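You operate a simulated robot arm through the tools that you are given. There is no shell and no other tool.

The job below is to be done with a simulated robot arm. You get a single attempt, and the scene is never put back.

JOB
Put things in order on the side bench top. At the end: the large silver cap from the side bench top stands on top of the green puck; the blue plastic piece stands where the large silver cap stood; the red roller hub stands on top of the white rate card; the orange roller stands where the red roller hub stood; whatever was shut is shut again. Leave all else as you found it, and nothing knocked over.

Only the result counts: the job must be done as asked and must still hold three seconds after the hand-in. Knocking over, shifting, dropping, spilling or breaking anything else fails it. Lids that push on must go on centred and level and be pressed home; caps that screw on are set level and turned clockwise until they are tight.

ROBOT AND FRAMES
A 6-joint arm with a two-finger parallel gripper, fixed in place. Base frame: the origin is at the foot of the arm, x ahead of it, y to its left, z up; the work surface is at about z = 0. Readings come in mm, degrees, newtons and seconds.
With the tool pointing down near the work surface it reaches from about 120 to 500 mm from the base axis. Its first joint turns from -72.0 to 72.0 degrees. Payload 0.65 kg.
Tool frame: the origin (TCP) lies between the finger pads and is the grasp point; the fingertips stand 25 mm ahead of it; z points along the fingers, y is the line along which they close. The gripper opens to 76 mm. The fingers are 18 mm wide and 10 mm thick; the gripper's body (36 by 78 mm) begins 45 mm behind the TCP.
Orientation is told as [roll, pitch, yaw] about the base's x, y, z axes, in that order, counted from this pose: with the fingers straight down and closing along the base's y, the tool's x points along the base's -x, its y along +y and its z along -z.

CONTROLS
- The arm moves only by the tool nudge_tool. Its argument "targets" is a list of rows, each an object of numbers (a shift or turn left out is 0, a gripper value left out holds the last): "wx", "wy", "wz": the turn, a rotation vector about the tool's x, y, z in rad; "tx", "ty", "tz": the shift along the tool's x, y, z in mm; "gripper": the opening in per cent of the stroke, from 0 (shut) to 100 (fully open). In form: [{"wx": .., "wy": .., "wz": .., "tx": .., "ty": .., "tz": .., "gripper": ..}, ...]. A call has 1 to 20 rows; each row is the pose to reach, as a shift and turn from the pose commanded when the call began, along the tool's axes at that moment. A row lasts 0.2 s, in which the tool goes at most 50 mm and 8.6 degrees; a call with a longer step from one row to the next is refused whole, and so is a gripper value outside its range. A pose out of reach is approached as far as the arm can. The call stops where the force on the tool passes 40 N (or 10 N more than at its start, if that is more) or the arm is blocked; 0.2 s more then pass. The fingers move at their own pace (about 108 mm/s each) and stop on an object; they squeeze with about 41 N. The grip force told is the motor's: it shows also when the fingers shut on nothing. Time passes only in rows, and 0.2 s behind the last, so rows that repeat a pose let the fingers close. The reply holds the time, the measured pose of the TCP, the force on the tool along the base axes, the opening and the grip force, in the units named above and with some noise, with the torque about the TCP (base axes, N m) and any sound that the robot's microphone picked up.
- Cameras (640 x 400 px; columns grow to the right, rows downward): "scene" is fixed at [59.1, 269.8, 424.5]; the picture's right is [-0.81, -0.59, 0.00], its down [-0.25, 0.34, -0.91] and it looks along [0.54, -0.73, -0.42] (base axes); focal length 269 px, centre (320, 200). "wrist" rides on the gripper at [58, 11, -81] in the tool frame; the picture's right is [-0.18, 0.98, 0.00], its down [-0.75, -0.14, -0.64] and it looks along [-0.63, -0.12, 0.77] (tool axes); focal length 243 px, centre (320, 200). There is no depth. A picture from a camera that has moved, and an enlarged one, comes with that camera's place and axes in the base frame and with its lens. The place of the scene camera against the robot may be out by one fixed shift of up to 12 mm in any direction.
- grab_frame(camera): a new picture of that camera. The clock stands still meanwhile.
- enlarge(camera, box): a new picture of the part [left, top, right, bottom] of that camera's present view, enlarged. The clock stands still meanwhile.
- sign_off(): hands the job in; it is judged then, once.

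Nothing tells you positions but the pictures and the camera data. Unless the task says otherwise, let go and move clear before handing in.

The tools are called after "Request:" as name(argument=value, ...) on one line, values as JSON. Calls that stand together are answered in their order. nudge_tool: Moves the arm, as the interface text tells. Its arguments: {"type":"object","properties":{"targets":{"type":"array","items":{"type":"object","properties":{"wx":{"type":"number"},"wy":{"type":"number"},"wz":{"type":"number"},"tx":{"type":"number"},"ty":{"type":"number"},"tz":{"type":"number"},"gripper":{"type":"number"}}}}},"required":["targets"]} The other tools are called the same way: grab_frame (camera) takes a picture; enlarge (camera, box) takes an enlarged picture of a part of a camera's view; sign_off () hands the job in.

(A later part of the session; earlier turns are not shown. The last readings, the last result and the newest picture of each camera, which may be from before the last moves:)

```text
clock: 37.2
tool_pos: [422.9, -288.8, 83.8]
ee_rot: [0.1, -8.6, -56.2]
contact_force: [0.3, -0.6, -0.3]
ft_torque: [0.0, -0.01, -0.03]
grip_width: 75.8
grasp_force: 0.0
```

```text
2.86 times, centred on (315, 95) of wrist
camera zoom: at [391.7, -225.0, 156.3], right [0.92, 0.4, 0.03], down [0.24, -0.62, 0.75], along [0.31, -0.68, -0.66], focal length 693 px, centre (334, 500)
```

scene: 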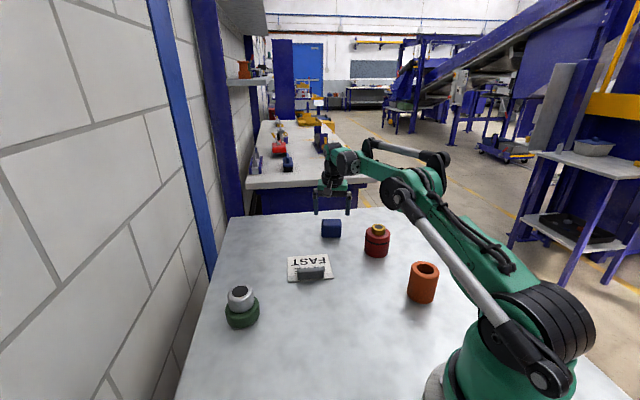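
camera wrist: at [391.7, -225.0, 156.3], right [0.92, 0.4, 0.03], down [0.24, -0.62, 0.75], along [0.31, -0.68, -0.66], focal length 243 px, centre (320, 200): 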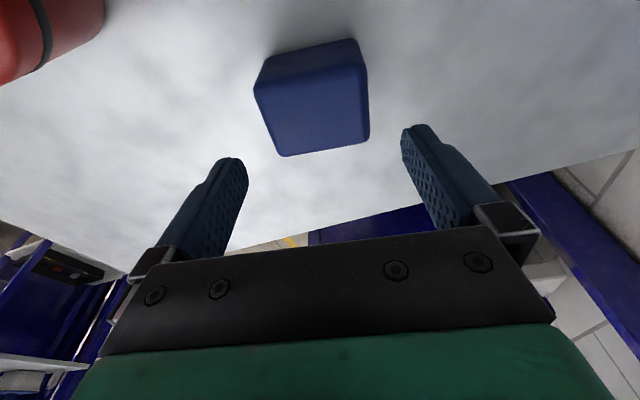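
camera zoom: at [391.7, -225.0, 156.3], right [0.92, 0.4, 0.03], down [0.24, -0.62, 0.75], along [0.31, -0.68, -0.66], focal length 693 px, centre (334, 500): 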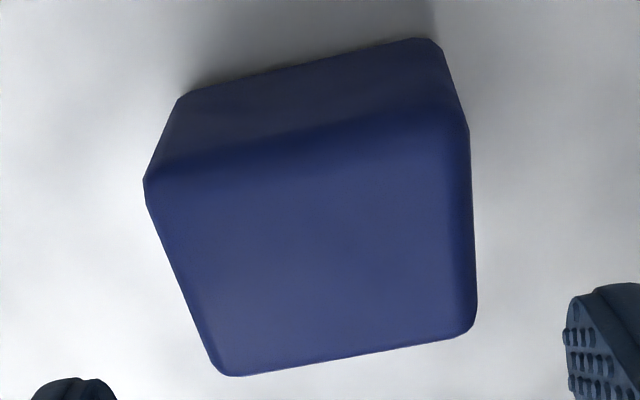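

The block is centred and square to the gripper, with 10 mm of clearance on each side. I'll go straight down to z≈31 and close.

Request:
nudge_tool(targets=[{"tx": 2.5, "tz": 15}, {"tx": 5.5, "tz": 30}, {"tx": 7.5, "tz": 42}, {"tx": 9, "tz": 52}, {"tx": 9, "tz": 52}])

Request:
grab_frame(camera="wrist")

```text
clock: 38.4
tool_pos: [420.6, -287.3, 31.8]
ee_rot: [0.1, -8.6, -56.1]
contact_force: [0.6, -1.0, -0.5]
ft_torque: [-0.03, -0.02, 0.01]
grip_width: 75.9
grasp_force: 0.0
```

```text
taken
camera wrist: at [390.3, -223.6, 103.6], right [0.92, 0.4, 0.03], down [0.24, -0.62, 0.75], along [0.31, -0.68, -0.66], focal length 243 px, centre (320, 200)
```

wrist: 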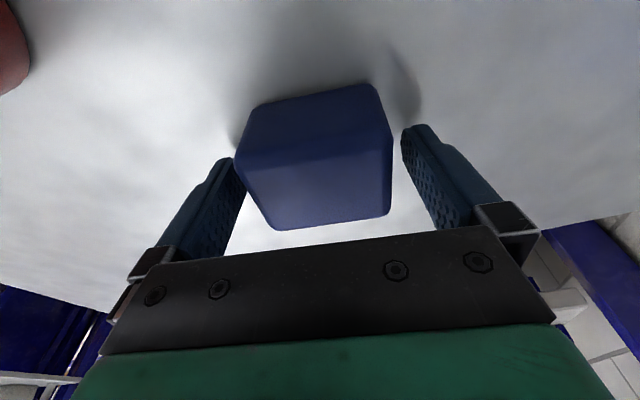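

The fingers straddle the block. I'll close and lift a little.

Request:
nudge_tool(targets=[{"gripper": 60}, {"gripper": 0}, {"gripper": 0}, {"gripper": 0}, {"gripper": 0}, {"gripper": 0}])

Request:
nudge_tool(targets=[{"tx": -0.3, "tz": -2}, {"tx": -0.6, "tz": -4}, {"tx": -1.2, "tz": -8}, {"tx": -1.8, "tz": -12}])

Request:
grab_frame(camera="wrist")

Request:
enlarge(camera="scene", box=[270, 180, 400, 265])

```text
clock: 39.8
tool_pos: [420.6, -288.2, 32.1]
ee_rot: [0.1, -8.6, -56.2]
contact_force: [-0.1, -0.6, 0.9]
ft_torque: [0.03, 0.01, -0.01]
grip_width: 56.9
grasp_force: 40.7
```

```text
clock: 40.8
tool_pos: [422.3, -288.1, 44.6]
ee_rot: [0.1, -8.6, -56.3]
contact_force: [-0.8, 0.3, -1.6]
ft_torque: [-0.01, -0.02, -0.01]
grip_width: 56.3
grasp_force: 41.1
```

```text
taken
camera wrist: at [390.7, -223.2, 115.5], right [0.92, 0.4, 0.03], down [0.24, -0.62, 0.75], along [0.31, -0.68, -0.66], focal length 243 px, centre (320, 200)
```

wrist: 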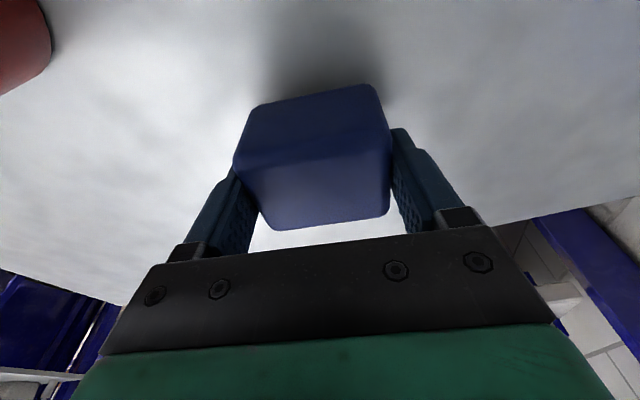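

```text
4.71 times, centred on (335, 222) of scene
camera zoom: at [59.1, 269.8, 424.5], right [-0.81, -0.59, 0.0], down [-0.25, 0.34, -0.91], along [0.54, -0.73, -0.42], focal length 1264 px, centre (249, 94)
```

zoom: 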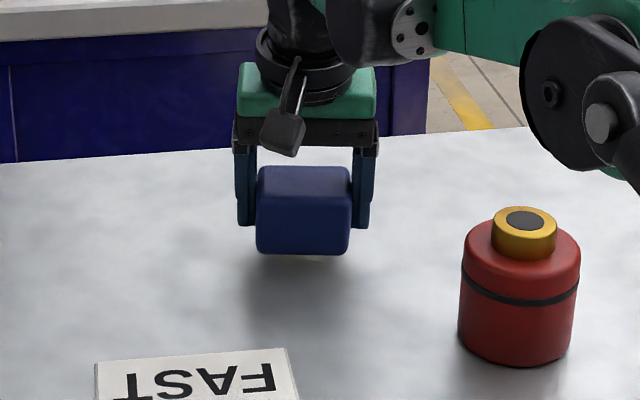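

The block is held at 56.5 mm and level. I'll raise it a bit and carry it along the outer edge to the cap's old spot at about (235,-440.3).

Request:
nudge_tool(targets=[{"tx": -1.5, "tz": -10}, {"tx": -3.3, "tz": -22}, {"tx": -4.5, "tz": -30}, {"tx": -5, "ty": -8, "tz": -30}, {"tx": -6, "ty": -22, "tz": -30}, {"tx": -8, "ty": -39, "tz": -29}, {"tx": -10, "ty": -57, "tz": -29}, {"tx": -12, "ty": -75, "tz": -29}, {"tx": -13, "ty": -93, "tz": -29}, {"tx": -15, "ty": -111, "tz": -28}, {"tx": -17, "ty": -129, "tz": -28}, {"tx": -18, "ty": -147, "tz": -28}, {"tx": -20, "ty": -165, "tz": -28}, {"tx": -22, "ty": -183, "tz": -27}, {"tx": -23, "ty": -201, "tz": -27}, {"tx": -25, "ty": -219, "tz": -27}, {"tx": -26, "ty": -232, "tz": -27}, {"tx": -27, "ty": -240, "tz": -27}, {"tx": -27, "ty": -240, "tz": -27}])

Request:
grab_frame(camera="wrist")

Request:
grab_frame(camera="scene")

```text
clock: 44.8
tool_pos: [233.4, -439.4, 73.7]
ee_rot: [0.1, -8.6, -56.3]
contact_force: [0.3, 0.0, -2.0]
ft_torque: [0.05, 0.01, -0.01]
grip_width: 56.5
grasp_force: 40.8
```

```text
taken
camera wrist: at [203.7, -374.6, 145.5], right [0.92, 0.4, 0.03], down [0.24, -0.62, 0.75], along [0.31, -0.68, -0.66], focal length 243 px, centre (320, 200)
```

wrist: 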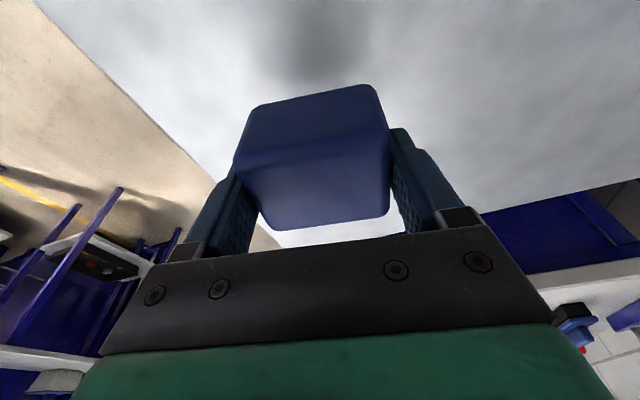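

```text
taken
```

scene: 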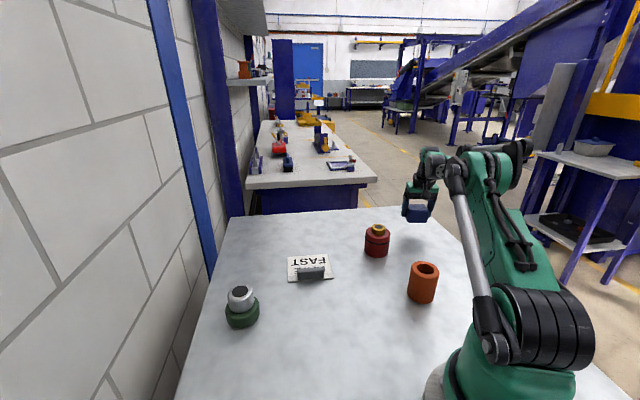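

I'm above the spot, off by about 2 mm. I'll correct for that and lower to just above the surface.

Request:
nudge_tool(targets=[{"tx": -0.5, "ty": 0.7, "tz": 10}, {"tx": 1, "ty": 0.7, "tz": 20}, {"tx": 2.5, "ty": 0.7, "tz": 30}, {"tx": 3.5, "ty": 0.7, "tz": 37}, {"tx": 3.6, "ty": 0.7, "tz": 39}, {"tx": 3.6, "ty": 0.7, "tz": 39}])

Request:
nudge_tool(targets=[{"tx": 0.15, "tz": 1}, {"tx": 0.3, "tz": 2}, {"tx": 0.3, "tz": 2}])

Request:
enlarge(camera="scene", box=[360, 170, 480, 255])

```text
clock: 46.2
tool_pos: [235.2, -441.3, 35.2]
ee_rot: [0.1, -8.6, -56.1]
contact_force: [0.5, -0.3, -1.6]
ft_torque: [-0.03, -0.01, 0.01]
grip_width: 56.4
grasp_force: 41.1
```

```text
clock: 47.0
tool_pos: [236.8, -442.2, 33.5]
ee_rot: [0.1, -8.6, -56.2]
contact_force: [0.4, -0.7, -1.4]
ft_torque: [0.0, 0.02, 0.01]
grip_width: 56.9
grasp_force: 40.8
```

```text
4.71 times, centred on (420, 212) of scene
camera zoom: at [59.1, 269.8, 424.5], right [-0.81, -0.59, 0.0], down [-0.25, 0.34, -0.91], along [0.54, -0.73, -0.42], focal length 1264 px, centre (-151, 141)
```

zoom: 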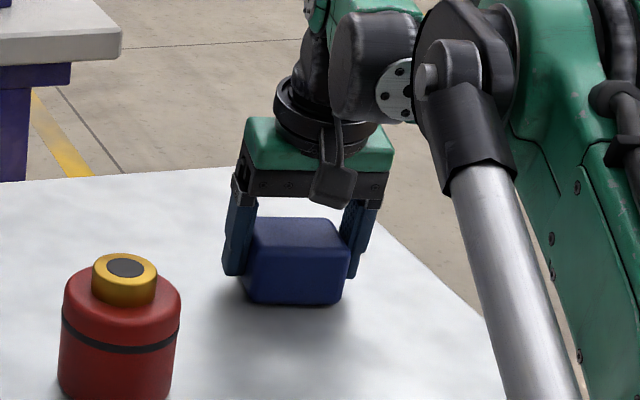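

There is no contact yet. I'll creep the last millimetre or two.

Request:
nudge_tool(targets=[{"tx": 0.15, "tz": 1}, {"tx": 0.2, "tz": 1.5}, {"tx": 0.2, "tz": 1.5}])

```text
clock: 47.8
tool_pos: [235.0, -442.3, 33.5]
ee_rot: [0.2, -8.7, -56.3]
contact_force: [1.0, -3.9, 19.1]
ft_torque: [0.31, -0.44, -0.09]
grip_width: 56.7
grasp_force: 41.0
```

It has made contact. I'll relieve the pressure, release, and check.

Request:
nudge_tool(targets=[{"tx": -0.1, "tz": -0.7}, {"tx": -0.1, "tz": -0.7}, {"tx": -0.1, "tz": -0.7, "gripper": 82}, {"tx": -0.1, "tz": -0.7, "gripper": 100}, {"tx": -0.1, "tz": -0.7, "gripper": 100}])

Request:
grab_frame(camera="wrist")

Request:
enlarge(camera="scene", box=[360, 170, 480, 255])

```text
clock: 49.0
tool_pos: [235.7, -441.7, 31.2]
ee_rot: [0.1, -8.6, -56.3]
contact_force: [0.4, 0.0, 0.9]
ft_torque: [-0.01, -0.01, -0.03]
grip_width: 76.1
grasp_force: 0.0
```

```text
taken
camera wrist: at [205.4, -377.2, 103.8], right [0.92, 0.4, 0.03], down [0.24, -0.62, 0.75], along [0.31, -0.68, -0.66], focal length 243 px, centre (320, 200)
```

wrist: 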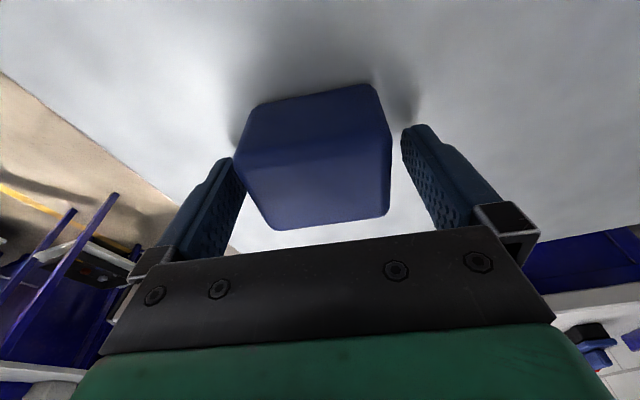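

```text
4.71 times, centred on (420, 212) of scene
camera zoom: at [59.1, 269.8, 424.5], right [-0.81, -0.59, 0.0], down [-0.25, 0.34, -0.91], along [0.54, -0.73, -0.42], focal length 1264 px, centre (-151, 141)
```

zoom: 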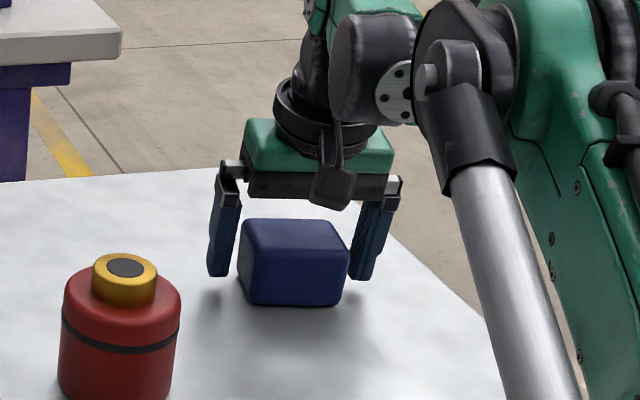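

The blue block stands on the cap's old spot. I'll lift clear, untilt, and move over toward the red hub.

Request:
nudge_tool(targets=[{"tx": -1.5, "tz": -10}, {"tx": -4.5, "tz": -30}, {"tx": -9, "tz": -60}, {"tx": 10, "ty": 20, "tz": -80, "wy": 0.03}, {"tx": 28, "ty": 40, "tz": -100, "wy": 0.06}, {"tx": 46, "ty": 61, "tz": -115, "wy": 0.09}, {"tx": 64, "ty": 82, "tz": -130, "wy": 0.12}, {"tx": 82, "ty": 103, "tz": -137, "wy": 0.15}, {"tx": 103, "ty": 124, "tz": -137, "wy": 0.15}, {"tx": 103, "ty": 124, "tz": -137, "wy": 0.15}])

Request:
grab_frame(camera="wrist")

Request:
grab_frame(camera="scene")

```text
clock: 51.2
tool_pos: [271.4, -269.8, 153.7]
ee_rot: [0.1, 0.0, -56.2]
contact_force: [-1.1, -0.2, -0.2]
ft_torque: [0.03, 0.0, 0.03]
grip_width: 75.9
grasp_force: 0.1
```

```text
taken
camera wrist: at [247.5, -215.2, 234.8], right [0.92, 0.39, 0.0], down [0.3, -0.7, 0.64], along [0.25, -0.59, -0.77], focal length 243 px, centre (320, 200)
```

wrist: 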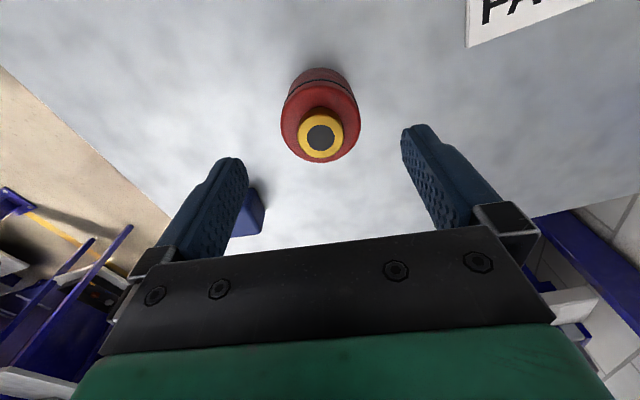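

```text
taken
```

scene: 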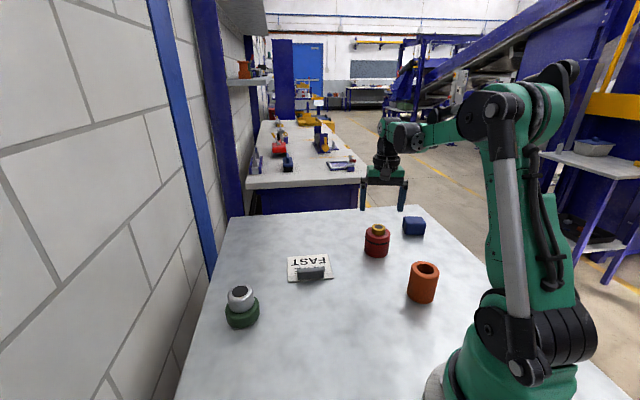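

Request:
enlarge(camera="wrist", box=[260, 50, 380, 170])

Request:
enlarge(camera="scene", box=[345, 210, 409, 265])

```text
3.33 times, centred on (320, 110) of wrist
camera zoom: at [247.5, -215.2, 234.8], right [0.92, 0.39, 0.0], down [0.3, -0.7, 0.64], along [0.25, -0.59, -0.77], focal length 809 px, centre (320, 500)
```

zoom: 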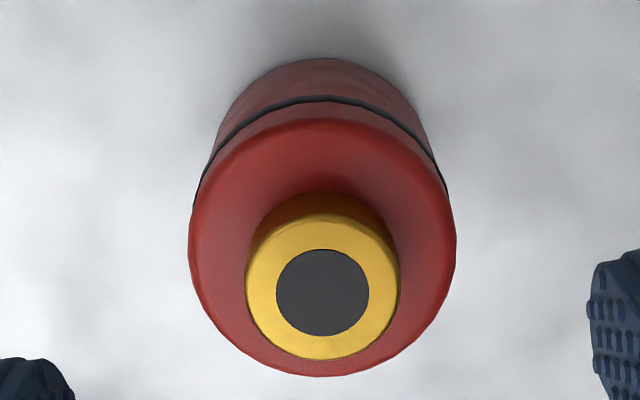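

```text
7.27 times, centred on (377, 238) of scene
camera zoom: at [59.1, 269.8, 424.5], right [-0.81, -0.59, 0.0], down [-0.25, 0.34, -0.91], along [0.54, -0.73, -0.42], focal length 1953 px, centre (-94, -73)
```

zoom: 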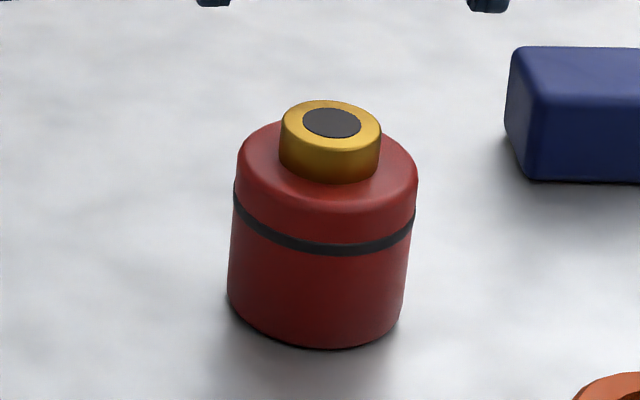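

The hub centre is about 20 mm ahead of the TCP, near (280,-287), about 67 mm wide with its shoulder at z≈50. I'll align over it at z=105 and re-check, since the clearance is only about 4.5 mm per side.

Request:
nudge_tool(targets=[{"tx": -10, "ty": -1, "tz": 10}, {"tx": -20.5, "ty": -2, "tz": 30}, {"tx": -20.5, "ty": -2, "tz": 48}, {"tx": -20.5, "ty": -2, "tz": 48}, {"tx": -20.5, "ty": -2, "tz": 48}])

Request:
grab_frame(camera="wrist")

Request:
enlarge(camera="scene", box=[325, 180, 425, 265])

```text
clock: 52.4
tool_pos: [280.8, -290.3, 103.2]
ee_rot: [0.1, 0.0, -56.2]
contact_force: [-0.5, 0.3, 0.1]
ft_torque: [-0.01, 0.02, 0.0]
grip_width: 75.9
grasp_force: 0.0
```

```text
taken
camera wrist: at [257.0, -234.3, 185.3], right [0.92, 0.39, 0.0], down [0.3, -0.7, 0.64], along [0.25, -0.59, -0.77], focal length 243 px, centre (320, 200)
```

wrist: 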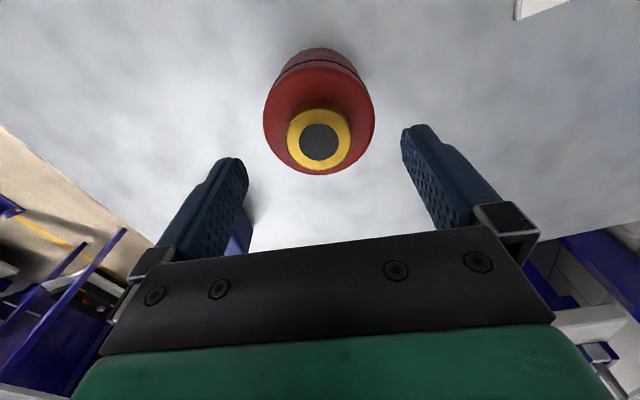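

```text
4.71 times, centred on (375, 222) of scene
camera zoom: at [59.1, 269.8, 424.5], right [-0.81, -0.59, 0.0], down [-0.25, 0.34, -0.91], along [0.54, -0.73, -0.42], focal length 1264 px, centre (61, 94)
```

zoom: 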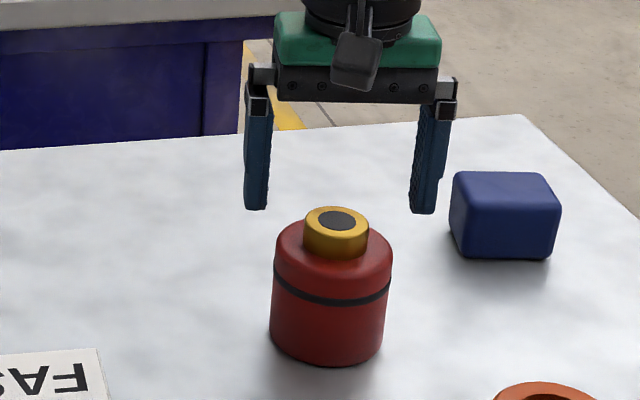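

The gripper is centred on the knob to well under 1 mm. I'll lower around the hub in two stages.

Request:
nudge_tool(targets=[{"tz": 10}, {"tz": 20}, {"tz": 28}, {"tz": 34}, {"tz": 34}])

Request:
grab_frame(camera="wrist")

Request:
enlarge(camera="scene", box=[325, 180, 425, 265])

```text
clock: 53.6
tool_pos: [281.4, -288.4, 70.0]
ee_rot: [0.1, 0.0, -56.2]
contact_force: [-1.7, -0.4, 0.3]
ft_torque: [0.0, -0.05, 0.02]
grip_width: 76.0
grasp_force: 0.0
```

```text
taken
camera wrist: at [257.0, -233.9, 151.2], right [0.92, 0.39, 0.0], down [0.3, -0.7, 0.64], along [0.25, -0.59, -0.77], focal length 243 px, centre (320, 200)
```

wrist: 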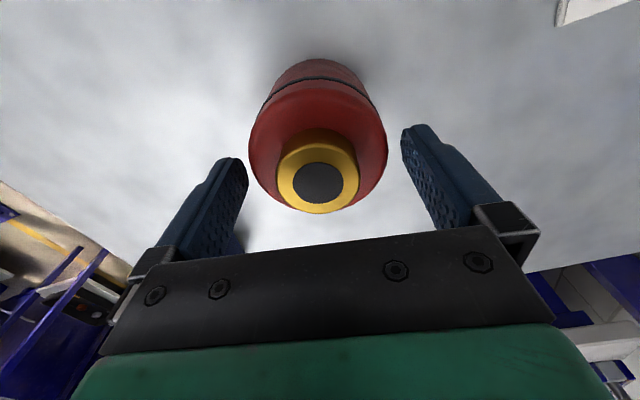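

```text
4.71 times, centred on (375, 222) of scene
camera zoom: at [59.1, 269.8, 424.5], right [-0.81, -0.59, 0.0], down [-0.25, 0.34, -0.91], along [0.54, -0.73, -0.42], focal length 1264 px, centre (61, 94)
```

zoom: 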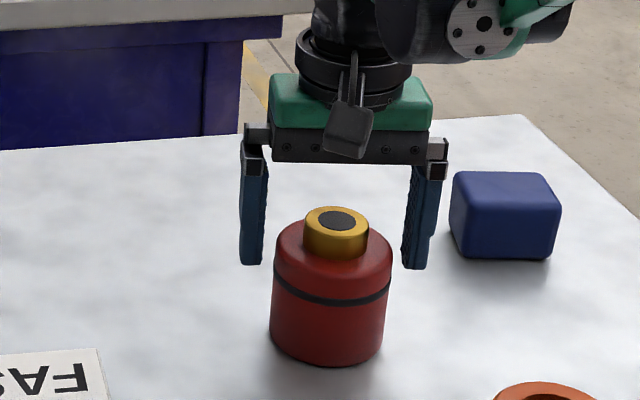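

The gripper is still centred, with even gaps on both sides. I'll lower to z≈32 and close.

Request:
nudge_tool(targets=[{"tz": 10, "tx": -0.5}, {"tz": 20, "tx": -1}, {"tz": 30, "tx": -1}, {"tz": 37, "tx": -1}, {"tz": 37, "tx": -1}])

Request:
nudge_tool(targets=[{"gripper": 85}, {"gripper": 0}, {"gripper": 0}, {"gripper": 0}, {"gripper": 0}])

Request:
nudge_tool(targets=[{"tz": -2}, {"tz": -4}, {"tz": -8}, {"tz": -12}])

Request:
grab_frame(camera="wrist")

Request:
enlarge(camera="scene", box=[325, 180, 425, 265])

```text
clock: 54.8
tool_pos: [282.1, -290.2, 31.3]
ee_rot: [0.1, 0.0, -56.1]
contact_force: [-0.2, 0.0, -0.2]
ft_torque: [-0.01, 0.06, 0.03]
grip_width: 76.2
grasp_force: 0.2
```

```text
clock: 56.0
tool_pos: [281.3, -289.8, 32.5]
ee_rot: [0.0, 0.0, -56.1]
contact_force: [-0.4, -0.6, 1.0]
ft_torque: [-0.02, 0.0, -0.02]
grip_width: 60.3
grasp_force: 41.2
```

```text
clock: 57.0
tool_pos: [281.0, -289.6, 44.3]
ee_rot: [0.1, 0.0, -56.3]
contact_force: [-0.2, 0.0, -4.3]
ft_torque: [0.01, -0.01, -0.01]
grip_width: 60.2
grasp_force: 40.9
```

```text
taken
camera wrist: at [257.3, -234.9, 125.5], right [0.92, 0.39, 0.0], down [0.3, -0.7, 0.64], along [0.25, -0.59, -0.77], focal length 243 px, centre (320, 200)
```

wrist: 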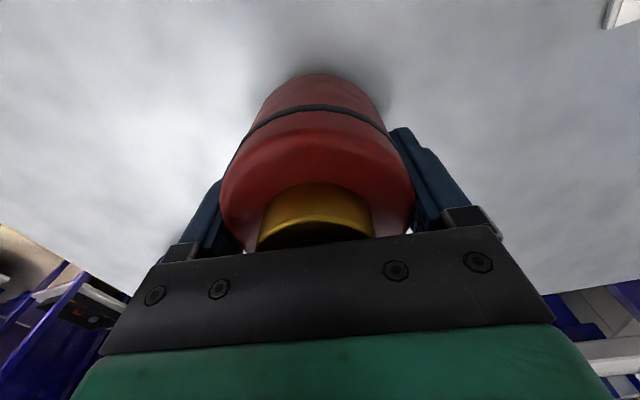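

```text
4.71 times, centred on (375, 222) of scene
camera zoom: at [59.1, 269.8, 424.5], right [-0.81, -0.59, 0.0], down [-0.25, 0.34, -0.91], along [0.54, -0.73, -0.42], focal length 1264 px, centre (61, 94)
```

zoom: 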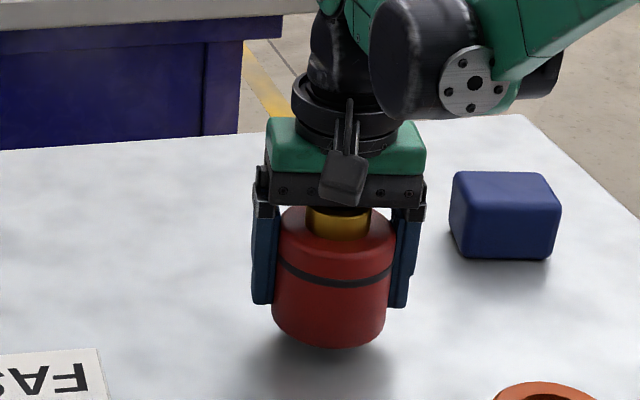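

The hub is held (60 mm wide, about 4 N) and was standing at about (279,-286). I'll lift it, turn 11° so the fingers run parallel to the card's clip edge, and look at the card.

Request:
nudge_tool(targets=[{"tz": -10}, {"tz": -22}, {"tz": -36}, {"tz": -52}, {"tz": -68}, {"tz": -84, "wz": -0.05}, {"tz": -100, "wz": -0.1}, {"tz": -116, "wz": -0.15}, {"tz": -132, "wz": -0.195}, {"tz": -146, "wz": -0.195}, {"tz": -156, "wz": -0.195}, {"tz": -156, "wz": -0.195}])

Request:
grab_frame(camera="wrist")

Request:
enlarge(camera="scene", box=[275, 245, 345, 290])

```text
clock: 59.6
tool_pos: [281.3, -288.9, 201.6]
ee_rot: [0.1, -0.1, -45.1]
contact_force: [-0.7, -0.1, -4.9]
ft_torque: [-0.02, 0.0, -0.03]
grip_width: 60.4
grasp_force: 41.1
```

```text
taken
camera wrist: at [247.3, -240.1, 282.8], right [0.83, 0.56, 0.0], down [0.43, -0.63, 0.64], along [0.36, -0.53, -0.77], focal length 243 px, centre (320, 200)
```

wrist: 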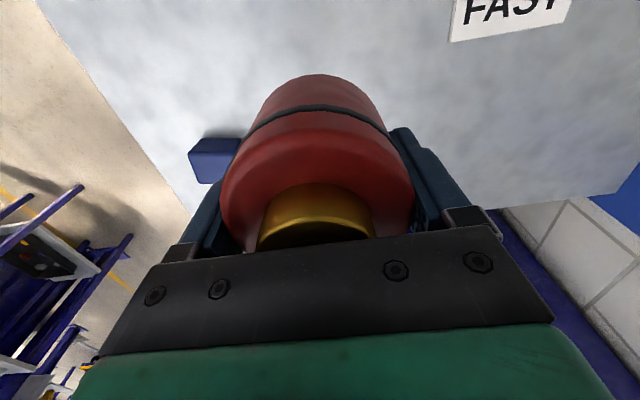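

```text
8.89 times, centred on (310, 268) of scene
camera zoom: at [59.1, 269.8, 424.5], right [-0.81, -0.59, 0.0], down [-0.25, 0.34, -0.91], along [0.54, -0.73, -0.42], focal length 2387 px, centre (409, -400)
```

zoom: 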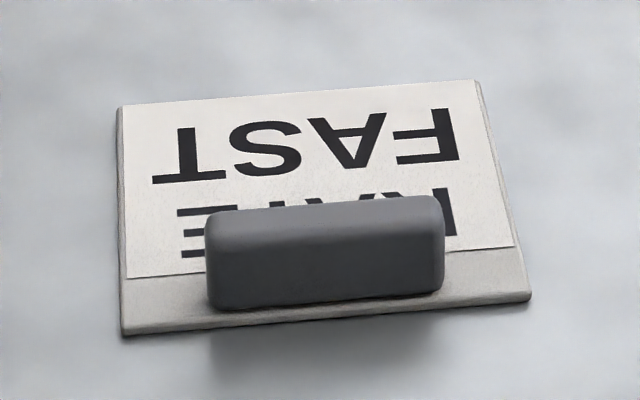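

The clip sits on a narrow strip along one edge of the card, leaving about 70 mm of free paper, which is enough for the 60 mm hub. I'll zoom on the visible card edge to pin down its position.

Request:
enlarge(camera="wrist", box=[430, 0, 590, 60])

```text
4.00 times, centred on (510, 30) of wrist
camera zoom: at [247.3, -240.1, 282.8], right [0.83, 0.56, 0.0], down [0.43, -0.63, 0.64], along [0.36, -0.53, -0.77], focal length 970 px, centre (-440, 880)
```

zoom: 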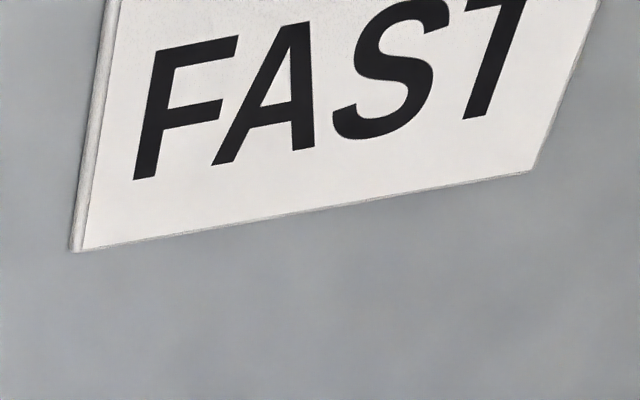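

The card is about 101 mm wide with its free edge running from (371,-197) to (444,-127). I'll place the hub centred on the paper at about (384,-137.5), carrying it there high first.

Request:
nudge_tool(targets=[{"tx": 2, "ty": 8}, {"tx": 4, "ty": 22}, {"tx": 7, "ty": 38}, {"tx": 10, "ty": 55}, {"tx": 13, "ty": 72}, {"tx": 16, "ty": 89}, {"tx": 19, "ty": 106}, {"tx": 21, "ty": 123}, {"tx": 24, "ty": 140}, {"tx": 27, "ty": 157}, {"tx": 29.5, "ty": 171}, {"tx": 30.7, "ty": 179.6}, {"tx": 30.7, "ty": 179.6}])

Request:
nudge_tool(targets=[{"tz": 10}, {"tz": 25}, {"tz": 40}, {"tz": 55}, {"tz": 70}, {"tz": 85}, {"tz": 95}, {"tz": 100}, {"tz": 100}])

Request:
grab_frame(camera="wrist")

Request:
enlarge(camera="scene", box=[250, 180, 380, 295])

```text
clock: 62.4
tool_pos: [385.0, -141.8, 201.7]
ee_rot: [0.2, -0.1, -45.1]
contact_force: [-0.8, -0.7, -5.6]
ft_torque: [-0.03, 0.01, -0.03]
grip_width: 60.1
grasp_force: 41.2
```

```text
clock: 64.4
tool_pos: [387.8, -140.4, 102.0]
ee_rot: [0.1, -0.1, -45.0]
contact_force: [-0.6, -0.9, -4.5]
ft_torque: [-0.02, -0.01, -0.01]
grip_width: 60.4
grasp_force: 41.2
```

```text
taken
camera wrist: at [352.6, -91.8, 182.5], right [0.83, 0.56, 0.0], down [0.43, -0.63, 0.64], along [0.36, -0.53, -0.77], focal length 243 px, centre (320, 200)
```

wrist: 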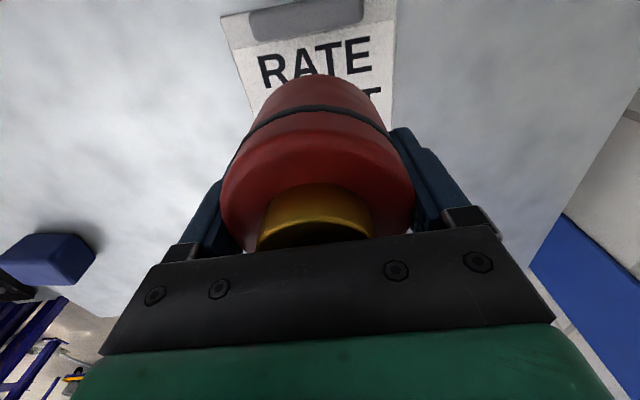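

```text
3.48 times, centred on (315, 238) of scene
camera zoom: at [59.1, 269.8, 424.5], right [-0.81, -0.59, 0.0], down [-0.25, 0.34, -0.91], along [0.54, -0.73, -0.42], focal length 934 px, centre (337, 70)
```

zoom: 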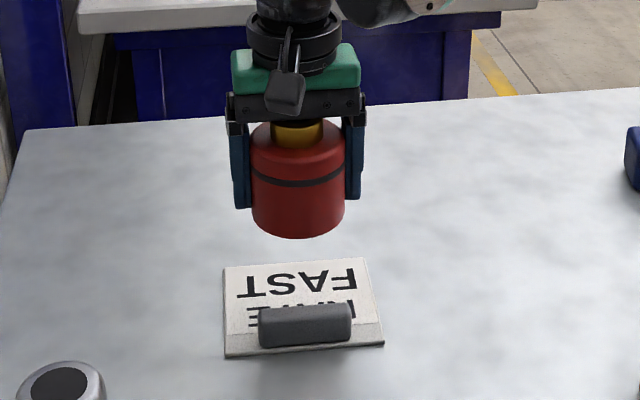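

The hub is laterally centred on the card with about 10 mm to the clip. I'll shift 2 mm toward the clip and lower close to the card.

Request:
nudge_tool(targets=[{"tz": 8, "tx": 1}, {"tz": 20, "tx": 2}, {"tz": 34, "tx": 2}, {"tz": 48, "tx": 2}, {"tz": 57, "tx": 2}, {"tz": 61, "tx": 2}, {"tz": 61, "tx": 2}])

Request:
grab_frame(camera="wrist")

Request:
enlarge(camera="scene", box=[270, 205, 360, 290])

```text
clock: 66.0
tool_pos: [385.9, -140.2, 40.2]
ee_rot: [0.1, -0.1, -45.1]
contact_force: [0.1, 0.2, -4.1]
ft_torque: [-0.05, -0.02, 0.0]
grip_width: 60.1
grasp_force: 41.0
```

```text
taken
camera wrist: at [351.7, -90.8, 121.4], right [0.83, 0.56, 0.0], down [0.43, -0.63, 0.64], along [0.36, -0.53, -0.77], focal length 243 px, centre (320, 200)
```

wrist: 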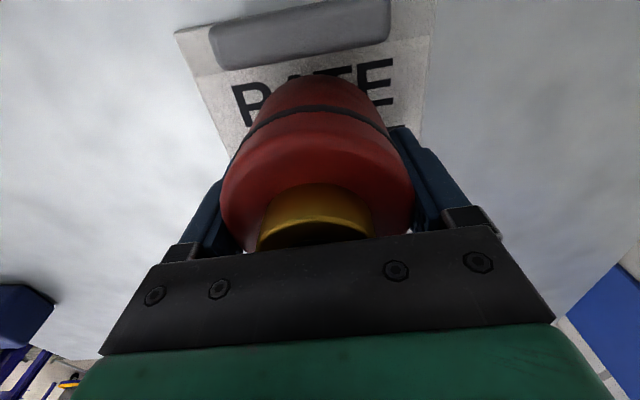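

```text
4.71 times, centred on (315, 248) of scene
camera zoom: at [59.1, 269.8, 424.5], right [-0.81, -0.59, 0.0], down [-0.25, 0.34, -0.91], along [0.54, -0.73, -0.42], focal length 1264 px, centre (344, -24)
```

zoom: 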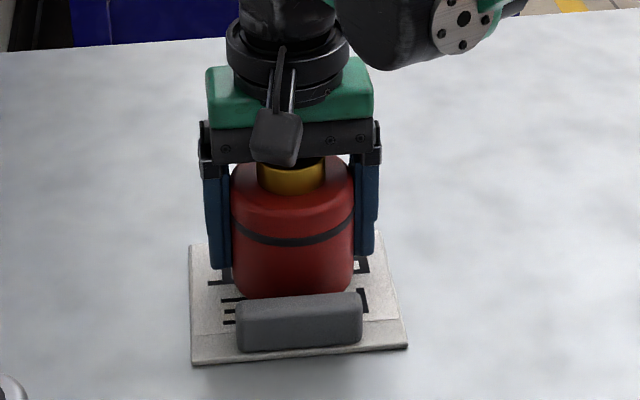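

The hub is just above the paper and clear of the clip. I'll creep down to contact.

Request:
nudge_tool(targets=[{"tz": 1}, {"tz": 2}, {"tz": 3}, {"tz": 3}])

Request:
nudge_tool(targets=[{"tz": 0.7}, {"tz": 1.5}, {"tz": 1.5}])

```text
clock: 67.0
tool_pos: [385.3, -139.5, 37.9]
ee_rot: [0.2, 0.0, -45.1]
contact_force: [0.2, 0.0, -3.6]
ft_torque: [-0.04, -0.03, -0.01]
grip_width: 60.2
grasp_force: 40.6
```

```text
clock: 67.8
tool_pos: [385.6, -139.1, 36.2]
ee_rot: [0.1, -0.1, -45.0]
contact_force: [0.4, 0.6, 14.1]
ft_torque: [-0.04, 0.13, 0.02]
grip_width: 60.0
grasp_force: 41.3
```

It has made contact. I'll relieve the pressure, open, and check.

Request:
nudge_tool(targets=[{"tz": -0.5}, {"tz": -0.5}, {"tz": -0.5, "gripper": 88}, {"tz": -0.5, "gripper": 100}, {"tz": -0.5, "gripper": 100}])

Request:
enlarge(camera="scene", box=[270, 205, 360, 290])

Request:
grab_frame(camera="wrist")

```text
clock: 69.0
tool_pos: [385.3, -139.9, 37.3]
ee_rot: [0.2, -0.1, -45.0]
contact_force: [0.4, -0.2, -0.1]
ft_torque: [-0.03, -0.01, 0.03]
grip_width: 76.1
grasp_force: 0.1
```

```text
4.71 times, centred on (315, 248) of scene
camera zoom: at [59.1, 269.8, 424.5], right [-0.81, -0.59, 0.0], down [-0.25, 0.34, -0.91], along [0.54, -0.73, -0.42], focal length 1264 px, centre (344, -24)
```

zoom: 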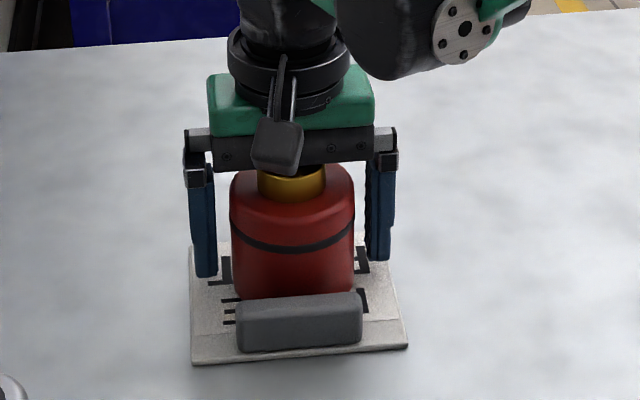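

```text
taken
camera wrist: at [350.8, -90.3, 117.7], right [0.83, 0.56, 0.0], down [0.43, -0.63, 0.64], along [0.36, -0.53, -0.77], focal length 243 px, centre (320, 200)
```

wrist: 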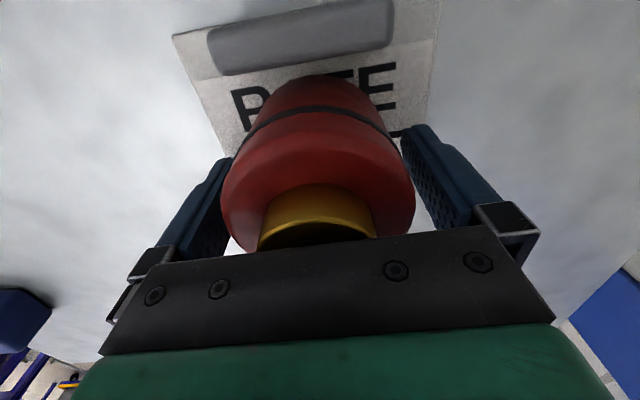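

The hub stands on the card. I'll lift straight up and look at the result.

Request:
nudge_tool(targets=[{"tz": -8}, {"tz": -20}, {"tz": -40}, {"tz": -75}, {"tz": -115}, {"tz": -145}, {"tz": -145}])

Request:
grab_frame(camera="wrist")

Request:
enlarge(camera="scene", box=[260, 205, 450, 310])

```text
clock: 70.6
tool_pos: [385.5, -143.4, 181.4]
ee_rot: [0.2, -0.1, -45.0]
contact_force: [0.1, 0.2, -0.5]
ft_torque: [-0.02, -0.01, 0.01]
grip_width: 76.0
grasp_force: 0.0
```

```text
taken
camera wrist: at [350.4, -93.2, 262.2], right [0.83, 0.56, 0.0], down [0.43, -0.63, 0.64], along [0.36, -0.53, -0.77], focal length 243 px, centre (320, 200)
```

wrist: 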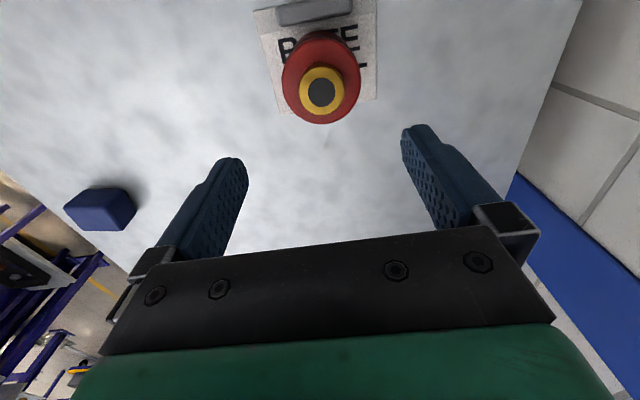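

```text
3.37 times, centred on (355, 258) of scene
camera zoom: at [59.1, 269.8, 424.5], right [-0.81, -0.59, 0.0], down [-0.25, 0.34, -0.91], along [0.54, -0.73, -0.42], focal length 905 px, centre (202, 6)
```

zoom: 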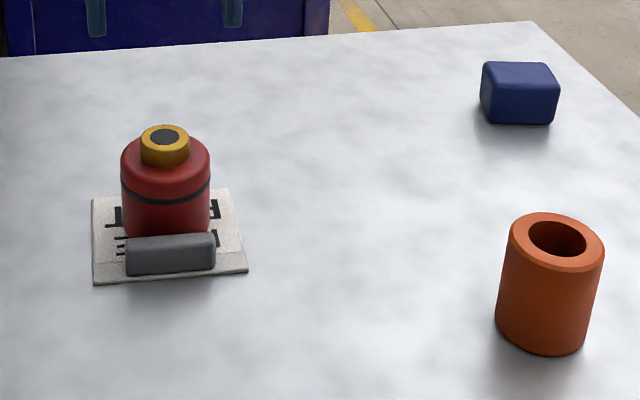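

The hub stands upright on the card, and the card has not moved. Next is the orange roller, near (137,-207).

Request:
nudge_tool(targets=[{"tx": 15, "ty": -25, "tz": -2}, {"tx": 35, "ty": -58, "tz": -5}, {"tx": 55, "ty": -92, "tz": -8}, {"tx": 75, "ty": -125, "tz": -8}, {"tx": 95, "ty": -158, "tz": -8}, {"tx": 112, "ty": -187, "tz": -8}, {"tx": 125, "ty": -209, "tz": -8}, {"tx": 125, "ty": -209, "tz": -8}])

Request:
grab_frame(camera="wrist")

Request:
grab_frame(camera="scene")

```text
clock: 72.4
tool_pos: [147.9, -200.3, 188.0]
ee_rot: [0.1, -0.1, -45.0]
contact_force: [0.0, 0.4, 0.3]
ft_torque: [-0.02, -0.04, 0.0]
grip_width: 76.1
grasp_force: 0.1
```

```text
taken
camera wrist: at [113.4, -150.5, 269.0], right [0.83, 0.56, 0.0], down [0.43, -0.63, 0.64], along [0.36, -0.53, -0.77], focal length 243 px, centre (320, 200)
```

wrist: 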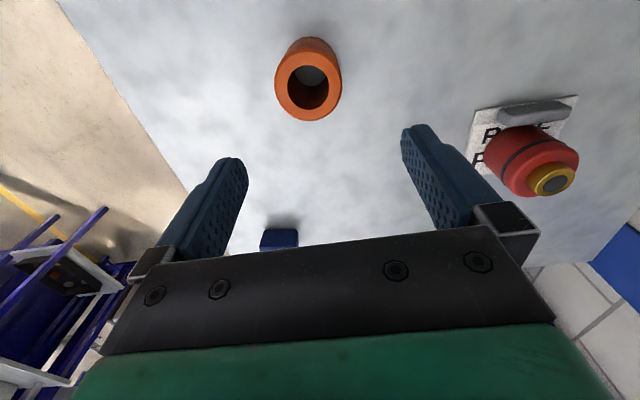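

```text
taken
```

scene: 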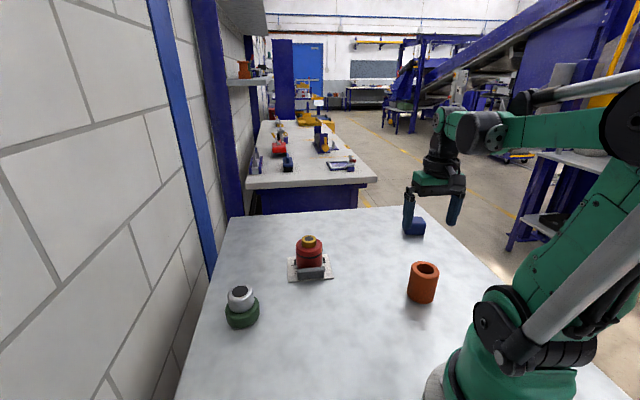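

Request:
enlarge(camera="wrist", box=[260, 25, 360, 130])

Request:
enlarge(camera="scene", box=[395, 250, 455, 312])

```text
3.81 times, centred on (310, 78) of wrist
camera zoom: at [113.4, -150.5, 269.0], right [0.83, 0.56, 0.0], down [0.43, -0.63, 0.64], along [0.36, -0.53, -0.77], focal length 924 px, centre (358, 667)
```

zoom: 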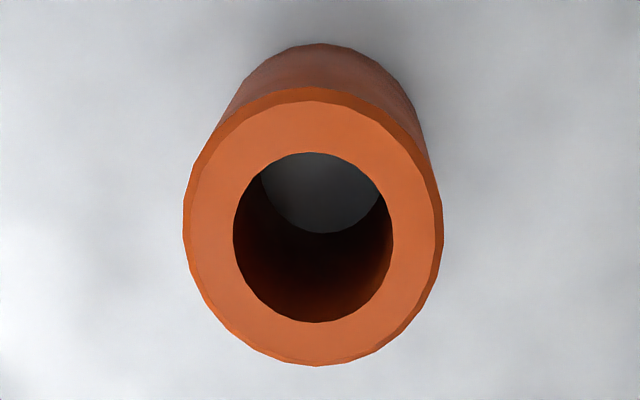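

```text
6.45 times, centred on (425, 281) of scene
camera zoom: at [59.1, 269.8, 424.5], right [-0.81, -0.59, 0.0], down [-0.25, 0.34, -0.91], along [0.54, -0.73, -0.42], focal length 1733 px, centre (-357, -323)
```

zoom: 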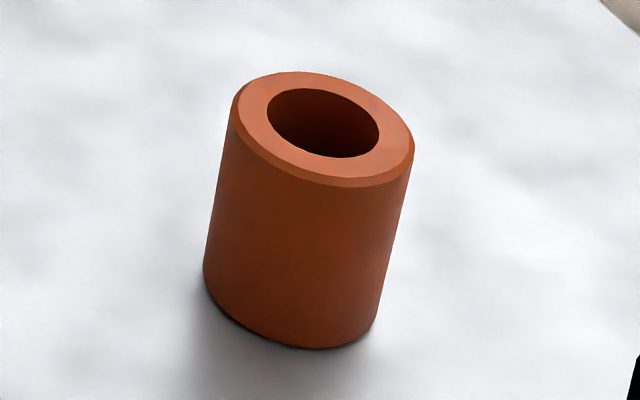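

The orange roller is an open tube, roughly 55 mm wide and 65–72 mm tall, about 7 mm inward and 7.5 mm sideways of the TCP. I'll align and lower a bit to re-measure.

Request:
nudge_tool(targets=[{"tx": 4, "ty": -4, "tz": 15}, {"tx": 7, "ty": -7.5, "tz": 40}, {"tx": 7, "ty": -7.5, "tz": 65}, {"tx": 7, "ty": -7.5, "tz": 72}, {"tx": 7, "ty": -7.5, "tz": 72}])

Request:
enlarge(camera="wrist", box=[180, 20, 480, 220])

Request:
enlarge(camera="scene", box=[375, 205, 485, 310])

```text
clock: 73.6
tool_pos: [138.2, -199.3, 117.8]
ee_rot: [0.1, -0.1, -44.9]
contact_force: [0.8, 0.4, -0.1]
ft_torque: [0.01, -0.02, -0.02]
grip_width: 76.1
grasp_force: 0.0
```

```text
2.00 times, centred on (330, 120) of wrist
camera zoom: at [103.8, -149.7, 199.0], right [0.83, 0.56, 0.0], down [0.43, -0.63, 0.64], along [0.36, -0.53, -0.77], focal length 485 px, centre (300, 360)
```

zoom: 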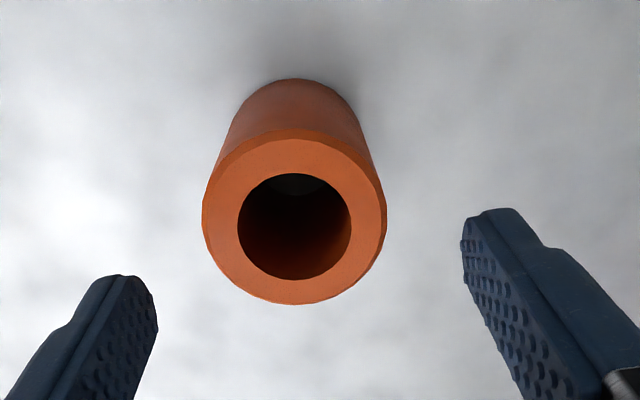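

```text
3.81 times, centred on (430, 258) of scene
camera zoom: at [59.1, 269.8, 424.5], right [-0.81, -0.59, 0.0], down [-0.25, 0.34, -0.91], along [0.54, -0.73, -0.42], focal length 1023 px, centre (-99, -19)
```

zoom: 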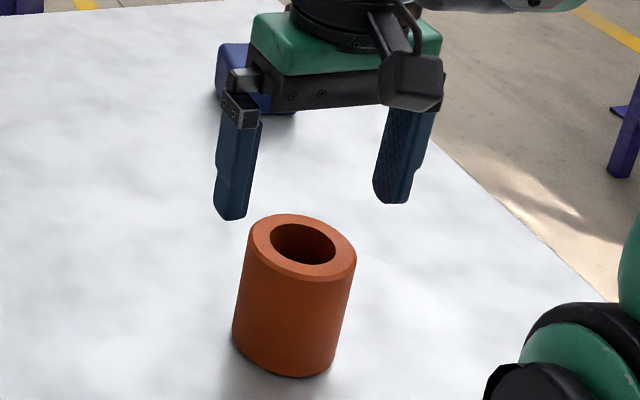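

The roller is centred under the gripper to within 2 mm. I'll apply the small correction and lower to z≈36 in two stages, leaving room for the palm above the tube.

Request:
nudge_tool(targets=[{"ty": -1.7, "tz": 8}, {"ty": -1.7, "tz": 20}, {"ty": -1.7, "tz": 34}, {"ty": -1.7, "tz": 44}, {"ty": -1.7, "tz": 44}])

Request:
grab_frame(camera="wrist")

Request:
enlarge(camera="scene", box=[375, 205, 485, 310])

```text
clock: 74.8
tool_pos: [136.7, -201.5, 73.3]
ee_rot: [0.1, -0.1, -45.0]
contact_force: [-0.8, -0.3, 0.4]
ft_torque: [0.0, 0.01, 0.0]
grip_width: 75.8
grasp_force: 0.1
```

```text
taken
camera wrist: at [103.2, -151.8, 154.2], right [0.83, 0.56, 0.0], down [0.43, -0.63, 0.64], along [0.36, -0.53, -0.77], focal length 243 px, centre (320, 200)
```

wrist: 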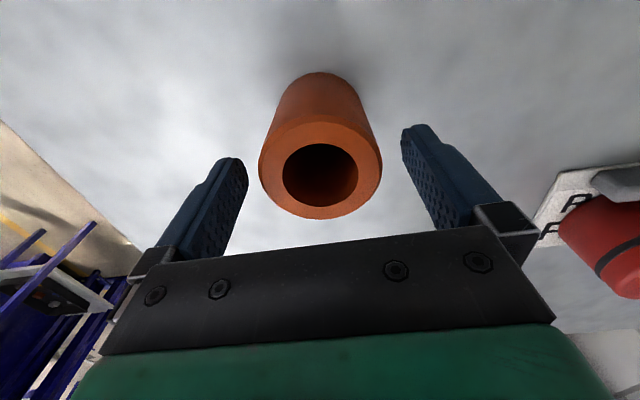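

```text
3.81 times, centred on (430, 258) of scene
camera zoom: at [59.1, 269.8, 424.5], right [-0.81, -0.59, 0.0], down [-0.25, 0.34, -0.91], along [0.54, -0.73, -0.42], focal length 1023 px, centre (-99, -19)
```

zoom: 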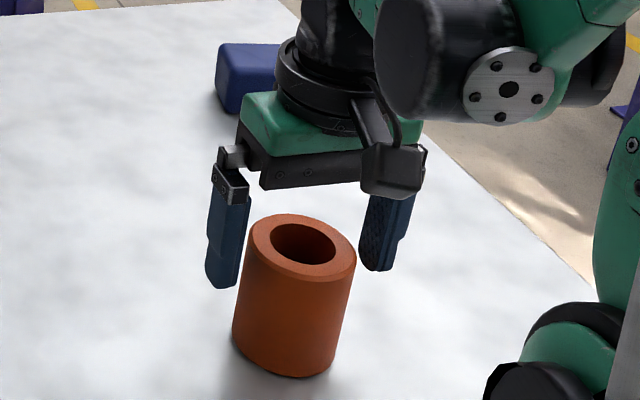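

The tube is centred between the fingers. I'll lower to z≈35 and close.

Request:
nudge_tool(targets=[{"tz": 10, "tx": -1}, {"tz": 20, "tx": -1.5}, {"tz": 30, "tx": -1.5}, {"tz": 39, "tx": -1.5}, {"tz": 39, "tx": -1.5}])

Request:
nudge_tool(targets=[{"gripper": 80}, {"gripper": 0}, {"gripper": 0}, {"gripper": 0}, {"gripper": 0}])

Request:
nudge_tool(targets=[{"tz": -2}, {"tz": -4}, {"tz": -8}, {"tz": -12}])

Request:
grab_frame(camera="wrist")

Request:
enlarge(camera="scene", box=[375, 205, 485, 310])

```text
clock: 76.0
tool_pos: [139.0, -201.7, 35.3]
ee_rot: [0.1, -0.1, -45.0]
contact_force: [-0.5, 0.9, 0.3]
ft_torque: [-0.03, 0.01, 0.04]
grip_width: 76.0
grasp_force: 0.1
```

```text
clock: 77.2
tool_pos: [139.4, -202.2, 34.5]
ee_rot: [0.0, -0.2, -45.0]
contact_force: [-0.8, -1.7, 2.8]
ft_torque: [-0.13, 0.15, 0.01]
grip_width: 58.0
grasp_force: 41.6
```

```text
clock: 78.2
tool_pos: [138.2, -201.4, 45.9]
ee_rot: [0.0, -0.2, -45.0]
contact_force: [-0.4, -0.3, -1.6]
ft_torque: [0.02, 0.0, 0.02]
grip_width: 57.8
grasp_force: 41.1
```

```text
taken
camera wrist: at [104.7, -152.1, 127.0], right [0.83, 0.56, 0.0], down [0.43, -0.63, 0.64], along [0.36, -0.53, -0.77], focal length 243 px, centre (320, 200)
```

wrist: 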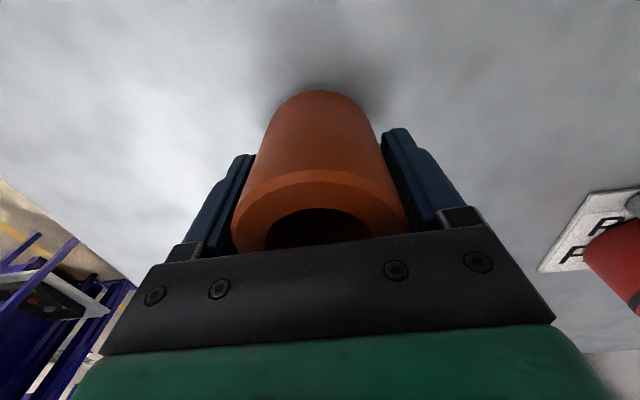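

```text
3.81 times, centred on (430, 258) of scene
camera zoom: at [59.1, 269.8, 424.5], right [-0.81, -0.59, 0.0], down [-0.25, 0.34, -0.91], along [0.54, -0.73, -0.42], focal length 1023 px, centre (-99, -19)
```

zoom: 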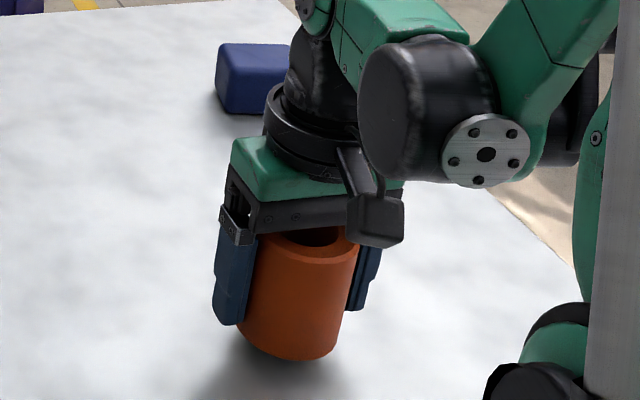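

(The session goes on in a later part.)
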